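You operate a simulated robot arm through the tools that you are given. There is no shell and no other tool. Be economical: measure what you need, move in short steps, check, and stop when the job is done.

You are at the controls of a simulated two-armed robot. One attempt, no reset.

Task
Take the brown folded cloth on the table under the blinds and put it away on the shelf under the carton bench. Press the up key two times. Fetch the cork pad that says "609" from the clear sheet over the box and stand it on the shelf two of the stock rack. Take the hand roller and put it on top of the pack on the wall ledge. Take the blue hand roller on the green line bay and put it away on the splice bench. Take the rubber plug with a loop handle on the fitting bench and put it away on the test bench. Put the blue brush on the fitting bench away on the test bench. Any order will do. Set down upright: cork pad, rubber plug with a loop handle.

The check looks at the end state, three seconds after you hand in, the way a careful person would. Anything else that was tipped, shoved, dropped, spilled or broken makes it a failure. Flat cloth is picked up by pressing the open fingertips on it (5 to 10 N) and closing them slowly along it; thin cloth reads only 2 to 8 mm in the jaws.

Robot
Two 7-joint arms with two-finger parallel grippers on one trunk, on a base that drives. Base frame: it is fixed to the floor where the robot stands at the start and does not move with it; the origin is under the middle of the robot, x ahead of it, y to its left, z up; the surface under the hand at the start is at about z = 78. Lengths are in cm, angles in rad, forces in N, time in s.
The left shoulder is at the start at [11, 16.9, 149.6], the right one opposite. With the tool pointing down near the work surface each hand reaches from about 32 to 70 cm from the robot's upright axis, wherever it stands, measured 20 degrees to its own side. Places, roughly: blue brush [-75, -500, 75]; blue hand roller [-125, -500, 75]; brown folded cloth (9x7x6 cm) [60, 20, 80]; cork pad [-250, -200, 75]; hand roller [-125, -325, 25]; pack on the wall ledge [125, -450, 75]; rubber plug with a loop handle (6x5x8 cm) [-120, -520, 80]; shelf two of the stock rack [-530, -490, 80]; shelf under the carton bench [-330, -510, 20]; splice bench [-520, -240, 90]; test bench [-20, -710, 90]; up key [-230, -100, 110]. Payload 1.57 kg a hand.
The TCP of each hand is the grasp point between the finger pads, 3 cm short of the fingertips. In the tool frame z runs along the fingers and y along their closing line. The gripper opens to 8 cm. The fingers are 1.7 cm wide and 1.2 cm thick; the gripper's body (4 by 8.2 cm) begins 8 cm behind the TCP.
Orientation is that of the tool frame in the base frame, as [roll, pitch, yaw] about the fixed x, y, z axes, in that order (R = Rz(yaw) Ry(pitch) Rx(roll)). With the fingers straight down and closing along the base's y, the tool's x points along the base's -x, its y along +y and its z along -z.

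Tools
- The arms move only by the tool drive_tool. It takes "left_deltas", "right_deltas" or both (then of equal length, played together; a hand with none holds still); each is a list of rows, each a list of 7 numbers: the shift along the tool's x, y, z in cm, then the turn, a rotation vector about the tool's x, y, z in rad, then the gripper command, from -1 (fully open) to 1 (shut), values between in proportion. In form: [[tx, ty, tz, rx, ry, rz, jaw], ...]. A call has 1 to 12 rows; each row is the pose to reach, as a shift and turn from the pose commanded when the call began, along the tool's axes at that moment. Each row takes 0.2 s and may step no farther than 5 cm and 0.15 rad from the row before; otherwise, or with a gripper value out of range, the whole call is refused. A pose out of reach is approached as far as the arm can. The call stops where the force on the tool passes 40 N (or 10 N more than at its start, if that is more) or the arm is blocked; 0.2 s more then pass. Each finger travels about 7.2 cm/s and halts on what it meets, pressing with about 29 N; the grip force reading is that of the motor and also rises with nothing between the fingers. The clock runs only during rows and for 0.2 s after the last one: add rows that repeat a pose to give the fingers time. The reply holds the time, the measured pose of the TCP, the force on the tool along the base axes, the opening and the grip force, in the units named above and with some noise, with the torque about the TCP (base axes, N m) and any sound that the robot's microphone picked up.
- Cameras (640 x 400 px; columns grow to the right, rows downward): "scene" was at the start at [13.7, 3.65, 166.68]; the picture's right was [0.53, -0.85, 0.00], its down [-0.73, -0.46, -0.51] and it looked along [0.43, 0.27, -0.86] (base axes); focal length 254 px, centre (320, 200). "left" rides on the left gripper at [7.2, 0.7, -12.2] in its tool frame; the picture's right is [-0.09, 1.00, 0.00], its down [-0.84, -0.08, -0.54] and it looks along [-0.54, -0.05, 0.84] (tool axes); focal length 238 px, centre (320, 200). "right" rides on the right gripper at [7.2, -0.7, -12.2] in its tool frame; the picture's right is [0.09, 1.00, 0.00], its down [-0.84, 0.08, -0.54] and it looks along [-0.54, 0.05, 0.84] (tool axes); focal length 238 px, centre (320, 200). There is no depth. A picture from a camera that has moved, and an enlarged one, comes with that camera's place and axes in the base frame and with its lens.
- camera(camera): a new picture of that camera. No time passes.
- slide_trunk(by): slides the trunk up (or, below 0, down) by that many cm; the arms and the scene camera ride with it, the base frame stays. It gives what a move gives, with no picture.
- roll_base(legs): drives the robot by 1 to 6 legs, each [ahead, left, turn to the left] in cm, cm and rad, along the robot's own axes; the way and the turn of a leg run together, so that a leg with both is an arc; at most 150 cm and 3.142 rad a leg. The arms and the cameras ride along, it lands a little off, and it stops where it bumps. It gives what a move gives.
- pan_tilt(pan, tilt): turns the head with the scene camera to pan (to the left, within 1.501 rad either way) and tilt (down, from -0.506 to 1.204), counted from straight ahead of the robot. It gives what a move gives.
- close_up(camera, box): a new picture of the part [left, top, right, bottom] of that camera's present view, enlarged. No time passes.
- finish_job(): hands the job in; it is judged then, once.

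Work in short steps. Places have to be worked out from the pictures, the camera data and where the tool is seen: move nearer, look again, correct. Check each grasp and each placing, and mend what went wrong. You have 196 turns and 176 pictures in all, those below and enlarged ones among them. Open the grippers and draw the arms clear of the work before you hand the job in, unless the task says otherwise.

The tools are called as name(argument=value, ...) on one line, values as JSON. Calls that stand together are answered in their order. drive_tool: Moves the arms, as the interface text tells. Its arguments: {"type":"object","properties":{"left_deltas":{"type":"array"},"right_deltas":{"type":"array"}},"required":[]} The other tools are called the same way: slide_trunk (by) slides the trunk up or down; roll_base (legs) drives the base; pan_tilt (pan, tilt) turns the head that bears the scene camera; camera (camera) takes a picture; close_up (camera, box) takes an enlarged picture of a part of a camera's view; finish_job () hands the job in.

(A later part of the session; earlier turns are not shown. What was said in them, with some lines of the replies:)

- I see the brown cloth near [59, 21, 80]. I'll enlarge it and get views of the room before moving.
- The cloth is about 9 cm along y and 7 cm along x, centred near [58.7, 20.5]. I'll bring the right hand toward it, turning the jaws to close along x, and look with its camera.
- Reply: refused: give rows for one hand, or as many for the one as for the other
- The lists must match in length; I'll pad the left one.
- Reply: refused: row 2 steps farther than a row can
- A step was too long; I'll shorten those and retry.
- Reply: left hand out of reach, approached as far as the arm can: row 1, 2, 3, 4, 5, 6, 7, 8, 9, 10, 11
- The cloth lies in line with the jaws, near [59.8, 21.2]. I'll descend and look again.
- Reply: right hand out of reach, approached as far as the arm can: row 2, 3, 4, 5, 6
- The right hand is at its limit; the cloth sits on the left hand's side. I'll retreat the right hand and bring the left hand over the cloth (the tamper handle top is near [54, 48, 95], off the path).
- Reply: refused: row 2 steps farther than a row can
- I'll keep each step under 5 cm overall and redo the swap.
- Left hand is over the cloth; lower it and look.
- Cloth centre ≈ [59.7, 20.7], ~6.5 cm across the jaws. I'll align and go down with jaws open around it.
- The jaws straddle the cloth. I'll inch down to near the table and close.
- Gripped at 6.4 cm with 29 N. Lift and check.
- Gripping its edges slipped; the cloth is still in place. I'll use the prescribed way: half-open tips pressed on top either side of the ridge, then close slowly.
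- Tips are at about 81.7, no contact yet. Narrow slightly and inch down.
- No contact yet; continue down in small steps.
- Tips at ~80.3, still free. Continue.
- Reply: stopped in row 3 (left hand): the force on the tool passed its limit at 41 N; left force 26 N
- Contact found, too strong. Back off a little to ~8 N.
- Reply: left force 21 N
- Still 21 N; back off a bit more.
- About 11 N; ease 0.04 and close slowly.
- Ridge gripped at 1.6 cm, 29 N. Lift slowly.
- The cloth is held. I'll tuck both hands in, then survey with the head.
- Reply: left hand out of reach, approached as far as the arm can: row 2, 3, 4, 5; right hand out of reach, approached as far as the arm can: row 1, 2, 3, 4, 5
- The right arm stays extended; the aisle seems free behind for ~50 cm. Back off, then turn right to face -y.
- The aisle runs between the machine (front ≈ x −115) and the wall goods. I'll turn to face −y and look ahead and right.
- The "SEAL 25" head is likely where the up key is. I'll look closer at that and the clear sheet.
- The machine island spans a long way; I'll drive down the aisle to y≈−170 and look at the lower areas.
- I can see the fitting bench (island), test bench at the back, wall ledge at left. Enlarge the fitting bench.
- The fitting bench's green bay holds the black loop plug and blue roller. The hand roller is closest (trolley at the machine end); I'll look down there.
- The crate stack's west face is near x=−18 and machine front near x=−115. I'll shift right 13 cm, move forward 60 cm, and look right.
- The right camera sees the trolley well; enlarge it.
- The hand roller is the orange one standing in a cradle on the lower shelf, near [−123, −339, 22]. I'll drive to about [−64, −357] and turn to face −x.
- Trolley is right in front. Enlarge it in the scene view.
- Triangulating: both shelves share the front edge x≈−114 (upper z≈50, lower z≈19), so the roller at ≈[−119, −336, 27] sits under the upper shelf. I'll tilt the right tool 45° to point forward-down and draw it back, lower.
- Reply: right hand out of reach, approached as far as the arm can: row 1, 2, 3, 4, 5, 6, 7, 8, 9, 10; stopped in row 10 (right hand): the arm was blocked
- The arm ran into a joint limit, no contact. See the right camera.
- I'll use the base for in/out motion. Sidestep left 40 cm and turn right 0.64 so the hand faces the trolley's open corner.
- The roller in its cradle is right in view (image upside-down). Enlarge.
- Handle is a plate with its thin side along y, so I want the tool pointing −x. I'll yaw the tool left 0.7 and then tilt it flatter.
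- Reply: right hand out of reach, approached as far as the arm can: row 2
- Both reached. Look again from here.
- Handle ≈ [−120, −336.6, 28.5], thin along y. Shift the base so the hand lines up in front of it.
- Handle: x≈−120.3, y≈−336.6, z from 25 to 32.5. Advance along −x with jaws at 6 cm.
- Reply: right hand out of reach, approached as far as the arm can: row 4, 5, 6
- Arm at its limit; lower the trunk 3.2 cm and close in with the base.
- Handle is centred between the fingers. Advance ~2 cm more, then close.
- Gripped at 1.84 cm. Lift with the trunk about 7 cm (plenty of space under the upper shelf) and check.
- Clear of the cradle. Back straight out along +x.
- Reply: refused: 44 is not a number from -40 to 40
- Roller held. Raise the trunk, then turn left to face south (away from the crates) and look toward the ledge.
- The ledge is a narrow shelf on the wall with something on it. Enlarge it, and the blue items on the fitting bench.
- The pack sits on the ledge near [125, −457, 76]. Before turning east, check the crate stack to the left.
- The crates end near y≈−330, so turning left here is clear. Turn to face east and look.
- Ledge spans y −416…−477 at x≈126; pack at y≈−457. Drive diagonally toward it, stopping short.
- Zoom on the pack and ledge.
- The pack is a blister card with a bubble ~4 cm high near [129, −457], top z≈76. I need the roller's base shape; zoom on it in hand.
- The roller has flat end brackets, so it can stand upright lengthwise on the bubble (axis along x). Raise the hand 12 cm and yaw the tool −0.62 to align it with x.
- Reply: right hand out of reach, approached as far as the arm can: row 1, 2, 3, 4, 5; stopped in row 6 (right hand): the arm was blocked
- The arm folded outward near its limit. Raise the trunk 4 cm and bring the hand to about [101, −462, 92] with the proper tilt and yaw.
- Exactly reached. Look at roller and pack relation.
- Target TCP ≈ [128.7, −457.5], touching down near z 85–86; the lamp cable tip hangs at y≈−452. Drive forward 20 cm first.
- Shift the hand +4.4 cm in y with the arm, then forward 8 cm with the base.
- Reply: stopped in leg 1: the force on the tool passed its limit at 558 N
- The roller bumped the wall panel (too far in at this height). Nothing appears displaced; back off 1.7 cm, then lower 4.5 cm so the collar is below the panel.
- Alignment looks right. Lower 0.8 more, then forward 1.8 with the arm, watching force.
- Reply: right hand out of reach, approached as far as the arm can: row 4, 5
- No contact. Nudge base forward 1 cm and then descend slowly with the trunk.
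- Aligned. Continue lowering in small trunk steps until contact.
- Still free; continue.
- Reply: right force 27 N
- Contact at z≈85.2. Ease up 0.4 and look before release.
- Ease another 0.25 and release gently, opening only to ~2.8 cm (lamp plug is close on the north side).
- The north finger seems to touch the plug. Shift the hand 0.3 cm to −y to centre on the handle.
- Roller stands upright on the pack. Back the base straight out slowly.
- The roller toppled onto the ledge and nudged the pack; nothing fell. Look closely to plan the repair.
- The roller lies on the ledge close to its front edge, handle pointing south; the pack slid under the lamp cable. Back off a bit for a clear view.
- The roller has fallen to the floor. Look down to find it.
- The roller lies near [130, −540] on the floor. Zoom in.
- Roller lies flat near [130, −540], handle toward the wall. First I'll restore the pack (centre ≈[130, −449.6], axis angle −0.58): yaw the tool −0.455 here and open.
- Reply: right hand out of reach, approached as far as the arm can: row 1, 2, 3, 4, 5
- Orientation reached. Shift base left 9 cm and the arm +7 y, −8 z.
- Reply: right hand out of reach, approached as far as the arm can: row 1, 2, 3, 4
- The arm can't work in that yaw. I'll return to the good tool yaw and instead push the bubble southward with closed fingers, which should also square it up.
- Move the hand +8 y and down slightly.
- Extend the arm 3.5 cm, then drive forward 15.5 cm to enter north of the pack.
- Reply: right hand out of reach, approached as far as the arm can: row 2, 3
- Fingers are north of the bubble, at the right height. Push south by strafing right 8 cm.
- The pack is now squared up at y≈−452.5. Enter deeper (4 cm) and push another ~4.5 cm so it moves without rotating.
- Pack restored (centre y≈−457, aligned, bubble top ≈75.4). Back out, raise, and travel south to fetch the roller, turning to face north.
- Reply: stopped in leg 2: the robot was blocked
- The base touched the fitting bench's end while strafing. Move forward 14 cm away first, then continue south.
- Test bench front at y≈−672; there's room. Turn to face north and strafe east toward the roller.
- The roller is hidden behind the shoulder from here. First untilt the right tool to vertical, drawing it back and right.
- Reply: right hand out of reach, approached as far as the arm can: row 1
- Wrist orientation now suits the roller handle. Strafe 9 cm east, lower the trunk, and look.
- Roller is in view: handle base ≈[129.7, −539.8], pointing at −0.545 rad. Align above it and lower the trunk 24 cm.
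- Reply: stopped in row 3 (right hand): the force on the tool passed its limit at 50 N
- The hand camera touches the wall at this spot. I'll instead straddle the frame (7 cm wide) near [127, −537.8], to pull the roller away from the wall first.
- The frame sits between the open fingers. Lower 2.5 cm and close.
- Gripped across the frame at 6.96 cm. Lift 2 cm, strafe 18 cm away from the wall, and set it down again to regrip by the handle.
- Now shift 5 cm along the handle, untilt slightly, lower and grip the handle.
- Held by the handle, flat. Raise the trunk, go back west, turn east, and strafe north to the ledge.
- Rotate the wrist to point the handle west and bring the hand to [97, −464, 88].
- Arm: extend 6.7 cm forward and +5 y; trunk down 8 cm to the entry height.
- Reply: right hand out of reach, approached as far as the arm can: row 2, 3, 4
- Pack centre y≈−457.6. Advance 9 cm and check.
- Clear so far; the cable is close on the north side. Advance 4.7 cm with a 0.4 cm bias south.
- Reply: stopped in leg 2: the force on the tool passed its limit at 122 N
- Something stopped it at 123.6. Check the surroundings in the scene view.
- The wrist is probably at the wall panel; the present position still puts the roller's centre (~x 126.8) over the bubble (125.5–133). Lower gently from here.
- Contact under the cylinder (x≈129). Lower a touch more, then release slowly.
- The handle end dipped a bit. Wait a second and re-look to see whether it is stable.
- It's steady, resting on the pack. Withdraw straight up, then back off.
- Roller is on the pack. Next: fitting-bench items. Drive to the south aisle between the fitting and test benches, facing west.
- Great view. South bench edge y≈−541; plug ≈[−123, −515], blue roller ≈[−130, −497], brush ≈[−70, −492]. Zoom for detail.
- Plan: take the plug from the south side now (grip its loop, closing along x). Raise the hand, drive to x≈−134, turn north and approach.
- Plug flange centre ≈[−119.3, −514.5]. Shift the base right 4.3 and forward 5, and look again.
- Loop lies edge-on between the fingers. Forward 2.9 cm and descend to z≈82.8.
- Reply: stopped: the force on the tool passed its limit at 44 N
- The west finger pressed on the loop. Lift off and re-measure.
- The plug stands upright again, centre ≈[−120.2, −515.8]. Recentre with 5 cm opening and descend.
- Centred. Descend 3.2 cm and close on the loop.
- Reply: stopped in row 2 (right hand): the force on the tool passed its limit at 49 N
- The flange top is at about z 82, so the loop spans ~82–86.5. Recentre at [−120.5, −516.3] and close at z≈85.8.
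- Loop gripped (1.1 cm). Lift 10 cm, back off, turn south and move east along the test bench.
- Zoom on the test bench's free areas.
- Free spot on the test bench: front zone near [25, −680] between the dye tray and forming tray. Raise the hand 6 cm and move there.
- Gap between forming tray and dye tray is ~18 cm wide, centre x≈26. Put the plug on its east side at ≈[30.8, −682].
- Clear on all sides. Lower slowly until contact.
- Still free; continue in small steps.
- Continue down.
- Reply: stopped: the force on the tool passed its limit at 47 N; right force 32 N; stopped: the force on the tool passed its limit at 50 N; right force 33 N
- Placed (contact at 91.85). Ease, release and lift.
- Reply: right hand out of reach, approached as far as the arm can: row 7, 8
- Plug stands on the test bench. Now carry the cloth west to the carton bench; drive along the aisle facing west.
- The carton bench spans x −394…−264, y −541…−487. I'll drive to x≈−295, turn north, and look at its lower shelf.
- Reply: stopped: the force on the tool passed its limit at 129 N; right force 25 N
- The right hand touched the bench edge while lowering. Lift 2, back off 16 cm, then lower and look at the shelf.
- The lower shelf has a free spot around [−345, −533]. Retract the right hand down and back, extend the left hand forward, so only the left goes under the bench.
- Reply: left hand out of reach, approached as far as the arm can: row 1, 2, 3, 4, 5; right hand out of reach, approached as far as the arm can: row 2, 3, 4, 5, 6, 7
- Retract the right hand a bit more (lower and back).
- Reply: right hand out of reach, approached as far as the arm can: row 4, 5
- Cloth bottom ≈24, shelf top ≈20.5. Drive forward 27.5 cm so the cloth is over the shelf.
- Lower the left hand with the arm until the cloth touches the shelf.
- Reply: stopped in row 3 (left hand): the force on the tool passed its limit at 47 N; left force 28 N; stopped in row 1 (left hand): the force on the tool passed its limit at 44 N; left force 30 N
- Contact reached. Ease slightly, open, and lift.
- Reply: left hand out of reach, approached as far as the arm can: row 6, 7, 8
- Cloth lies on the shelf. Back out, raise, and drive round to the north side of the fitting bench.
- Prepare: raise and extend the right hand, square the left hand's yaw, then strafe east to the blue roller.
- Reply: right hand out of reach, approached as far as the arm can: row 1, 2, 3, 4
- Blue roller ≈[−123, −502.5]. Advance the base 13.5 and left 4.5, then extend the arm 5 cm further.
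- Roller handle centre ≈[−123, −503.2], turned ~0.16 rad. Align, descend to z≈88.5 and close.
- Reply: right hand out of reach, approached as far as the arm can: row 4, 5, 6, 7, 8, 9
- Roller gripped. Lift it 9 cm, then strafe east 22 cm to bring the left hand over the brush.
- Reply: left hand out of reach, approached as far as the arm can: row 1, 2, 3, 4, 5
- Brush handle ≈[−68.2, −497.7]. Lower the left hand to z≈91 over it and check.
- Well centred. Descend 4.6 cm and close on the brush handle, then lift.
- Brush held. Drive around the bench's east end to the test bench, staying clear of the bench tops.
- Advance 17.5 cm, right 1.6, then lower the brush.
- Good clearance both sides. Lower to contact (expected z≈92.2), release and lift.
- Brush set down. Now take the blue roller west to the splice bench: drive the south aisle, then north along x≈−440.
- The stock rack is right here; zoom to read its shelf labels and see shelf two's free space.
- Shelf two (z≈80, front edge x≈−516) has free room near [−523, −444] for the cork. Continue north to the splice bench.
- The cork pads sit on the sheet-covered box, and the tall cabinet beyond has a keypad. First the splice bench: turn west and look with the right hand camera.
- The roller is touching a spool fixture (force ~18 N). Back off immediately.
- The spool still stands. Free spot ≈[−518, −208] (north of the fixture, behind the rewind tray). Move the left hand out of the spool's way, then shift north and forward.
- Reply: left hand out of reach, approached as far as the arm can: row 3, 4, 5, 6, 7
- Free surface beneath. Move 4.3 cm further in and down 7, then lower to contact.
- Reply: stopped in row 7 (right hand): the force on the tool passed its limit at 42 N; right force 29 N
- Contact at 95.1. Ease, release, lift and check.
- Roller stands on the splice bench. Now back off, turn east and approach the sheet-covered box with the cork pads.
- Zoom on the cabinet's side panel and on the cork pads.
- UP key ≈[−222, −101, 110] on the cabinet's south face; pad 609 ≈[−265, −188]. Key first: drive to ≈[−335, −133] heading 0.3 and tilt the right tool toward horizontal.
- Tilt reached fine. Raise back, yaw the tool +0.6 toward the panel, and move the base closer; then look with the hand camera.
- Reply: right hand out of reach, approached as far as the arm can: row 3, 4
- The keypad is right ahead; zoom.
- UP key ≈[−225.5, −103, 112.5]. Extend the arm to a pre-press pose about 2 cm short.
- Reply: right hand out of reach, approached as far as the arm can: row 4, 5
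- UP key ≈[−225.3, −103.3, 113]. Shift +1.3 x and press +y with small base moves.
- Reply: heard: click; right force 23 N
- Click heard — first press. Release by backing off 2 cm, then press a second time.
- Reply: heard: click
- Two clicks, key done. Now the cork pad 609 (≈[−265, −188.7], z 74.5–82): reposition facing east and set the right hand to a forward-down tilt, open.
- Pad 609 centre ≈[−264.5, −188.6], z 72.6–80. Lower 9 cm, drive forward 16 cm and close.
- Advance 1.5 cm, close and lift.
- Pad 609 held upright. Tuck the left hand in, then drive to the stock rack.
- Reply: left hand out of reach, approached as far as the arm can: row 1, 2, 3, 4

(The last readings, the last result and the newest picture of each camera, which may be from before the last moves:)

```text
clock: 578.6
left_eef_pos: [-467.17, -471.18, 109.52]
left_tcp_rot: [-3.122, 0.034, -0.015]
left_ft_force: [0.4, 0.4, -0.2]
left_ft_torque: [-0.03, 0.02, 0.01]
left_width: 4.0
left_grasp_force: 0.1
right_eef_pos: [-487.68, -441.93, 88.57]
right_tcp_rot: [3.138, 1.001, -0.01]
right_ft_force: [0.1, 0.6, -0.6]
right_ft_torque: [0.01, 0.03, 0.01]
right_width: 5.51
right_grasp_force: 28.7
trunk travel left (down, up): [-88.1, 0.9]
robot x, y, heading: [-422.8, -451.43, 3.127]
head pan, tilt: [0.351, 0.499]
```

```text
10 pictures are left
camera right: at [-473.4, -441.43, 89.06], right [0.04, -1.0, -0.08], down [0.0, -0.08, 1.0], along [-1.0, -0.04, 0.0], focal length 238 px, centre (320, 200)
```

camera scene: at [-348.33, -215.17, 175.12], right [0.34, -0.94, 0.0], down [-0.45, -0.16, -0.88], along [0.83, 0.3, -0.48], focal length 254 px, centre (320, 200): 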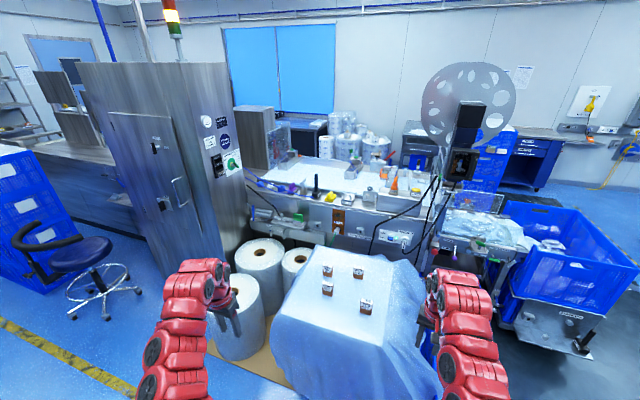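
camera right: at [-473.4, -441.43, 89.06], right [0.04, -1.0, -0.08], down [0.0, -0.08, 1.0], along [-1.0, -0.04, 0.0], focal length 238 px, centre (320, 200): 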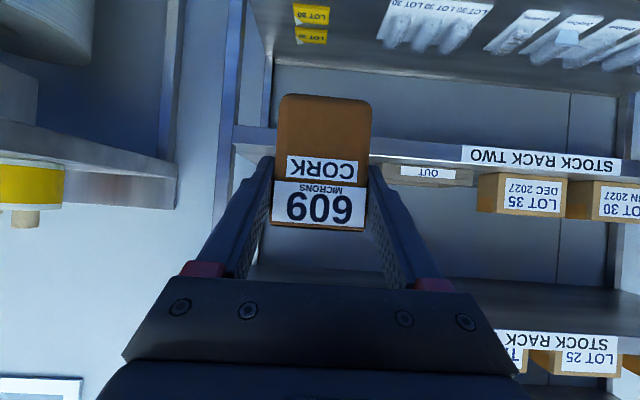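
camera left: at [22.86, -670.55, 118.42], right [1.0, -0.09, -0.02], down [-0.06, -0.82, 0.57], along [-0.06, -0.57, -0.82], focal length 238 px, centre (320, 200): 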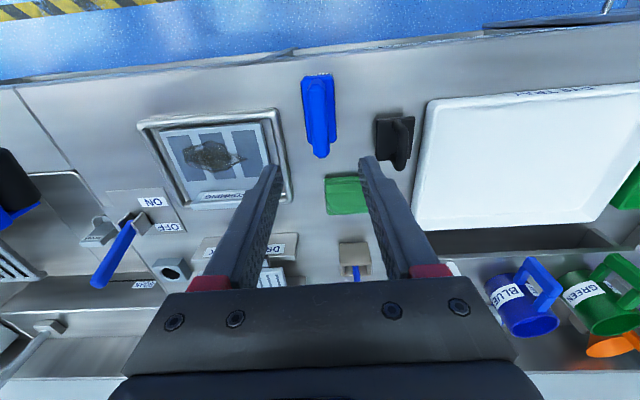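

Shelf two top ≈81, free between the post and grey tray (y −430…−453). Drive in 36 cm.

roll_base(legs=[[36, 0, 0]])

camera(camera="right")

```text
clock: 581.0
left_eef_pos: [-503.32, -470.5, 109.49]
left_tcp_rot: [-3.12, 0.035, -0.016]
left_ft_force: [0.0, 0.3, -0.2]
left_ft_torque: [-0.01, 0.0, -0.02]
left_width: 3.98
left_grasp_force: 0.1
right_eef_pos: [-523.56, -441.08, 88.66]
right_tcp_rot: [3.141, 1.0, -0.011]
right_ft_force: [1.2, 0.6, -1.1]
right_ft_torque: [0.0, -0.03, -0.01]
right_width: 5.54
right_grasp_force: 29.2
trunk travel left (down, up): [-88.1, 0.9]
robot x, y, heading: [-458.3, -450.78, 3.123]
head pan, tilt: [0.351, 0.499]
```

```text
9 pictures are left
camera right: at [-509.28, -440.75, 89.1], right [0.04, -1.0, -0.08], down [0.0, -0.08, 1.0], along [-1.0, -0.04, 0.0], focal length 238 px, centre (320, 200)
```

right: 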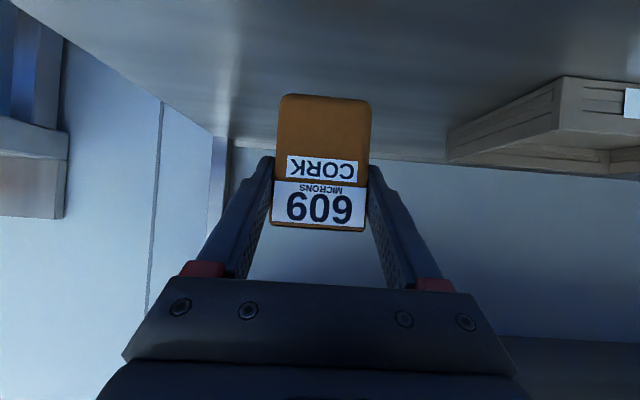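

Good position. Lower slowly to contact.

slide_trunk(by=-1.3)

slide_trunk(by=-0.6)

slide_trunk(by=-0.5)

```text
clock: 581.6
left_eef_pos: [-503.23, -470.65, 108.02]
left_tcp_rot: [-3.122, 0.033, -0.016]
left_ft_force: [-0.5, 0.8, 0.4]
left_ft_torque: [0.04, 0.0, -0.02]
left_width: 4.01
left_grasp_force: 0.1
right_eef_pos: [-523.8, -441.18, 87.18]
right_tcp_rot: [3.141, 1.001, -0.012]
right_ft_force: [-0.1, 0.4, -1.5]
right_ft_torque: [-0.01, 0.01, -0.01]
right_width: 5.58
right_grasp_force: 28.9
trunk travel left (down, up): [-86.8, 2.2]
robot x, y, heading: [-458.45, -450.83, 3.123]
head pan, tilt: [0.351, 0.499]
```

```text
clock: 582.1
left_eef_pos: [-503.21, -470.55, 107.56]
left_tcp_rot: [-3.12, 0.033, -0.015]
left_ft_force: [0.1, 0.3, -0.2]
left_ft_torque: [-0.01, 0.02, -0.03]
left_width: 3.99
left_grasp_force: 0.1
right_eef_pos: [-523.5, -441.28, 86.71]
right_tcp_rot: [3.14, 1.001, -0.01]
right_ft_force: [-0.9, 0.3, -1.0]
right_ft_torque: [-0.01, -0.01, -0.02]
right_width: 5.55
right_grasp_force: 28.9
trunk travel left (down, up): [-86.2, 2.8]
robot x, y, heading: [-458.56, -451.16, 3.126]
head pan, tilt: [0.351, 0.499]
```

```text
clock: 582.7
left_eef_pos: [-503.16, -470.71, 107.05]
left_tcp_rot: [-3.122, 0.032, -0.017]
left_ft_force: [-0.2, 0.2, 1.0]
left_ft_torque: [0.0, -0.02, -0.02]
left_width: 3.98
left_grasp_force: 0.0
right_eef_pos: [-523.54, -441.14, 86.12]
right_tcp_rot: [3.142, 1.0, -0.01]
right_ft_force: [0.2, 1.0, -1.4]
right_ft_torque: [0.02, -0.01, -0.01]
right_width: 5.55
right_grasp_force: 28.8
trunk travel left (down, up): [-85.7, 3.3]
robot x, y, heading: [-458.45, -450.8, 3.122]
head pan, tilt: [0.351, 0.499]
```

Not yet touching; continue.

slide_trunk(by=-0.5)

slide_trunk(by=-0.5)

slide_trunk(by=-0.4)

```text
clock: 583.2
left_eef_pos: [-503.26, -470.46, 106.61]
left_tcp_rot: [-3.119, 0.033, -0.015]
left_ft_force: [-0.1, 0.8, -0.1]
left_ft_torque: [0.0, 0.01, 0.01]
left_width: 4.01
left_grasp_force: 0.1
right_eef_pos: [-523.61, -441.19, 85.71]
right_tcp_rot: [-3.141, 0.999, -0.011]
right_ft_force: [0.5, 0.6, -2.0]
right_ft_torque: [-0.02, -0.04, 0.0]
right_width: 5.55
right_grasp_force: 28.5
trunk travel left (down, up): [-85.2, 3.8]
robot x, y, heading: [-458.64, -450.66, 3.124]
head pan, tilt: [0.351, 0.499]
```

```text
clock: 583.7
left_eef_pos: [-503.13, -470.6, 106.3]
left_tcp_rot: [-3.12, 0.034, -0.016]
left_ft_force: [0.3, -0.3, 0.0]
left_ft_torque: [-0.02, 0.0, 0.0]
left_width: 4.0
left_grasp_force: 0.1
right_eef_pos: [-523.58, -441.07, 85.5]
right_tcp_rot: [3.138, 1.008, -0.015]
right_ft_force: [-2.4, 1.6, 23.3]
right_ft_torque: [0.09, -0.05, -0.03]
right_width: 5.58
right_grasp_force: 29.0
trunk travel left (down, up): [-84.7, 4.3]
robot x, y, heading: [-458.42, -450.55, 3.125]
head pan, tilt: [0.351, 0.499]
```

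```text
clock: 584.3
left_eef_pos: [-502.99, -470.54, 105.68]
left_tcp_rot: [-3.121, 0.035, -0.015]
left_ft_force: [-0.1, -0.3, 0.2]
left_ft_torque: [0.01, 0.01, 0.0]
left_width: 4.01
left_grasp_force: 0.0
right_eef_pos: [-523.38, -441.2, 84.89]
right_tcp_rot: [-3.141, 1.004, -0.013]
right_ft_force: [-0.5, 2.3, 21.8]
right_ft_torque: [0.04, 0.14, -0.04]
right_width: 5.58
right_grasp_force: 28.8
trunk travel left (down, up): [-84.3, 4.7]
robot x, y, heading: [-458.8, -450.61, 3.125]
head pan, tilt: [0.351, 0.499]
```

Contact. Ease up 0.3, open, and check.

slide_trunk(by=0.3)

drive_tool(right_deltas=[[0, 0, 0, 0, 0, 0, -0.4], [0, 0, 0, 0, 0, 0, -0.45], [0, 0, 0, 0, 0, 0, -0.55], [0, 0, 0, 0, 0, 0, -0.7], [0, 0, 0, 0, 0, 0, -0.8], [0, 0, 0, 0, 0, 0, -0.8]])

camera(camera="right")

```text
clock: 584.8
left_eef_pos: [-503.19, -470.57, 105.93]
left_tcp_rot: [-3.12, 0.033, -0.016]
left_ft_force: [0.4, 0.3, 0.4]
left_ft_torque: [0.03, 0.02, -0.06]
left_width: 4.0
left_grasp_force: 0.1
right_eef_pos: [-523.59, -441.15, 85.06]
right_tcp_rot: [-3.138, 0.996, -0.009]
right_ft_force: [-0.5, 0.6, 0.8]
right_ft_torque: [-0.09, 0.05, 0.0]
right_width: 5.53
right_grasp_force: 29.2
trunk travel left (down, up): [-84.6, 4.4]
robot x, y, heading: [-458.41, -450.95, 3.122]
head pan, tilt: [0.351, 0.499]
```

```text
clock: 586.2
left_eef_pos: [-503.09, -470.55, 106.07]
left_tcp_rot: [-3.119, 0.033, -0.015]
left_ft_force: [-0.6, 1.1, -0.2]
left_ft_torque: [0.0, -0.01, 0.04]
left_width: 4.0
left_grasp_force: 0.1
right_eef_pos: [-523.54, -441.16, 85.09]
right_tcp_rot: [3.141, 1.001, -0.01]
right_ft_force: [0.3, 0.2, -0.3]
right_ft_torque: [0.0, -0.03, -0.01]
right_width: 7.23
right_grasp_force: 0.0
trunk travel left (down, up): [-84.6, 4.4]
robot x, y, heading: [-458.36, -450.67, 3.124]
head pan, tilt: [0.351, 0.499]
```

```text
8 pictures are left
camera right: at [-509.32, -440.76, 85.57], right [0.04, -1.0, -0.08], down [0.0, -0.08, 1.0], along [-1.0, -0.04, 0.0], focal length 238 px, centre (320, 200)
```

right: 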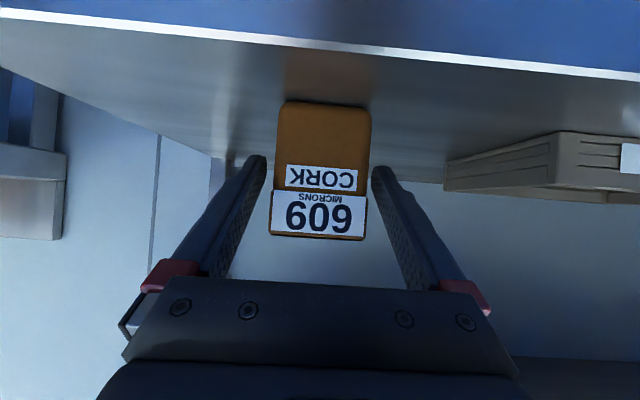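

The pad stands upright, free of the fingers. Back straight out and check.

roll_base(legs=[[-40, 0, 0]])

camera(camera="right")

```text
clock: 588.7
left_eef_pos: [-463.7, -471.2, 106.07]
left_tcp_rot: [-3.121, 0.032, -0.017]
left_ft_force: [-1.3, -0.4, 0.2]
left_ft_torque: [-0.01, 0.01, 0.01]
left_width: 4.0
left_grasp_force: 0.1
right_eef_pos: [-483.99, -441.74, 85.09]
right_tcp_rot: [3.141, 1.0, -0.011]
right_ft_force: [0.2, -0.6, 0.2]
right_ft_torque: [-0.02, 0.0, -0.02]
right_width: 7.19
right_grasp_force: 0.0
trunk travel left (down, up): [-84.6, 4.4]
robot x, y, heading: [-419.04, -451.72, 3.121]
head pan, tilt: [0.351, 0.499]
```

```text
7 pictures are left
camera right: at [-469.77, -441.45, 85.55], right [0.04, -1.0, -0.08], down [0.0, -0.08, 1.0], along [-1.0, -0.04, 0.0], focal length 238 px, centre (320, 200)
```

right: 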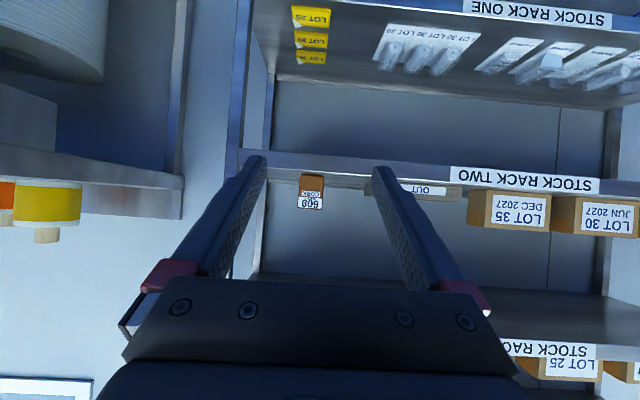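

The cork stands on shelf two. Open both grippers fully, well clear of everything.

drive_tool(left_deltas=[[0, 0, 0, 0, 0, 0, -1], [0, 0, 0, 0, 0, 0, -1], [0, 0, 0, 0, 0, 0, -1]], right_deltas=[[0, 0, 0, 0, 0, 0, -1], [0, 0, 0, 0, 0, 0, -1], [0, 0, 0, 0, 0, 0, -1]])

```text
clock: 589.5
left_eef_pos: [-463.66, -471.18, 106.08]
left_tcp_rot: [-3.122, 0.034, -0.018]
left_ft_force: [0.4, -0.4, 0.0]
left_ft_torque: [0.01, 0.04, 0.0]
left_width: 7.98
left_grasp_force: 0.1
right_eef_pos: [-483.98, -441.85, 85.08]
right_tcp_rot: [-3.141, 1.0, -0.011]
right_ft_force: [0.7, -0.2, 0.7]
right_ft_torque: [0.02, 0.0, -0.04]
right_width: 7.99
right_grasp_force: 0.0
trunk travel left (down, up): [-84.6, 4.4]
robot x, y, heading: [-419.15, -451.8, 3.123]
head pan, tilt: [0.351, 0.499]
```

All jobs are done and the hands are clear; I hand in.

finish_job()

```text
The job is handed in.
```

All seven items are in their places and I have handed the job in, but the work was not clean and the check may fail it.

- **Brown cloth:** it lies flat on the shelf under the carton bench.
- **Up key:** I pressed it twice and heard one click each time.
- **Cork pad "609":** it stands upright on stock rack shelf two.
- **Hand roller:** it lies on its side on the pack on the wall ledge, with the handle end dipped. It toppled off the pack on the first try and fell to the floor, so I fetched it and set it back. I last looked at it just after letting go.
- **Pack on the wall ledge:** the toppling roller knocked it aside. I pushed it back to about where it was, not exactly.
- **Blue hand roller:** it stands on the splice bench. I touched a spool fixture there while placing it; the spool stayed standing.
- **Rubber plug:** it stands upright on the test bench. I pressed on it twice while gripping it on the fitting bench and it tilted, but it came back upright.
- **Blue brush:** it is upright on the test bench, next to the plug.

I also bumped a few fixed things: the wall panel above the ledge (a hard knock of about 560 N), the wall near the floor, the end of the fitting bench and the edge of the carton bench. I saw no damage, but I did not go back to look at the fitting bench end or the wall ledge.
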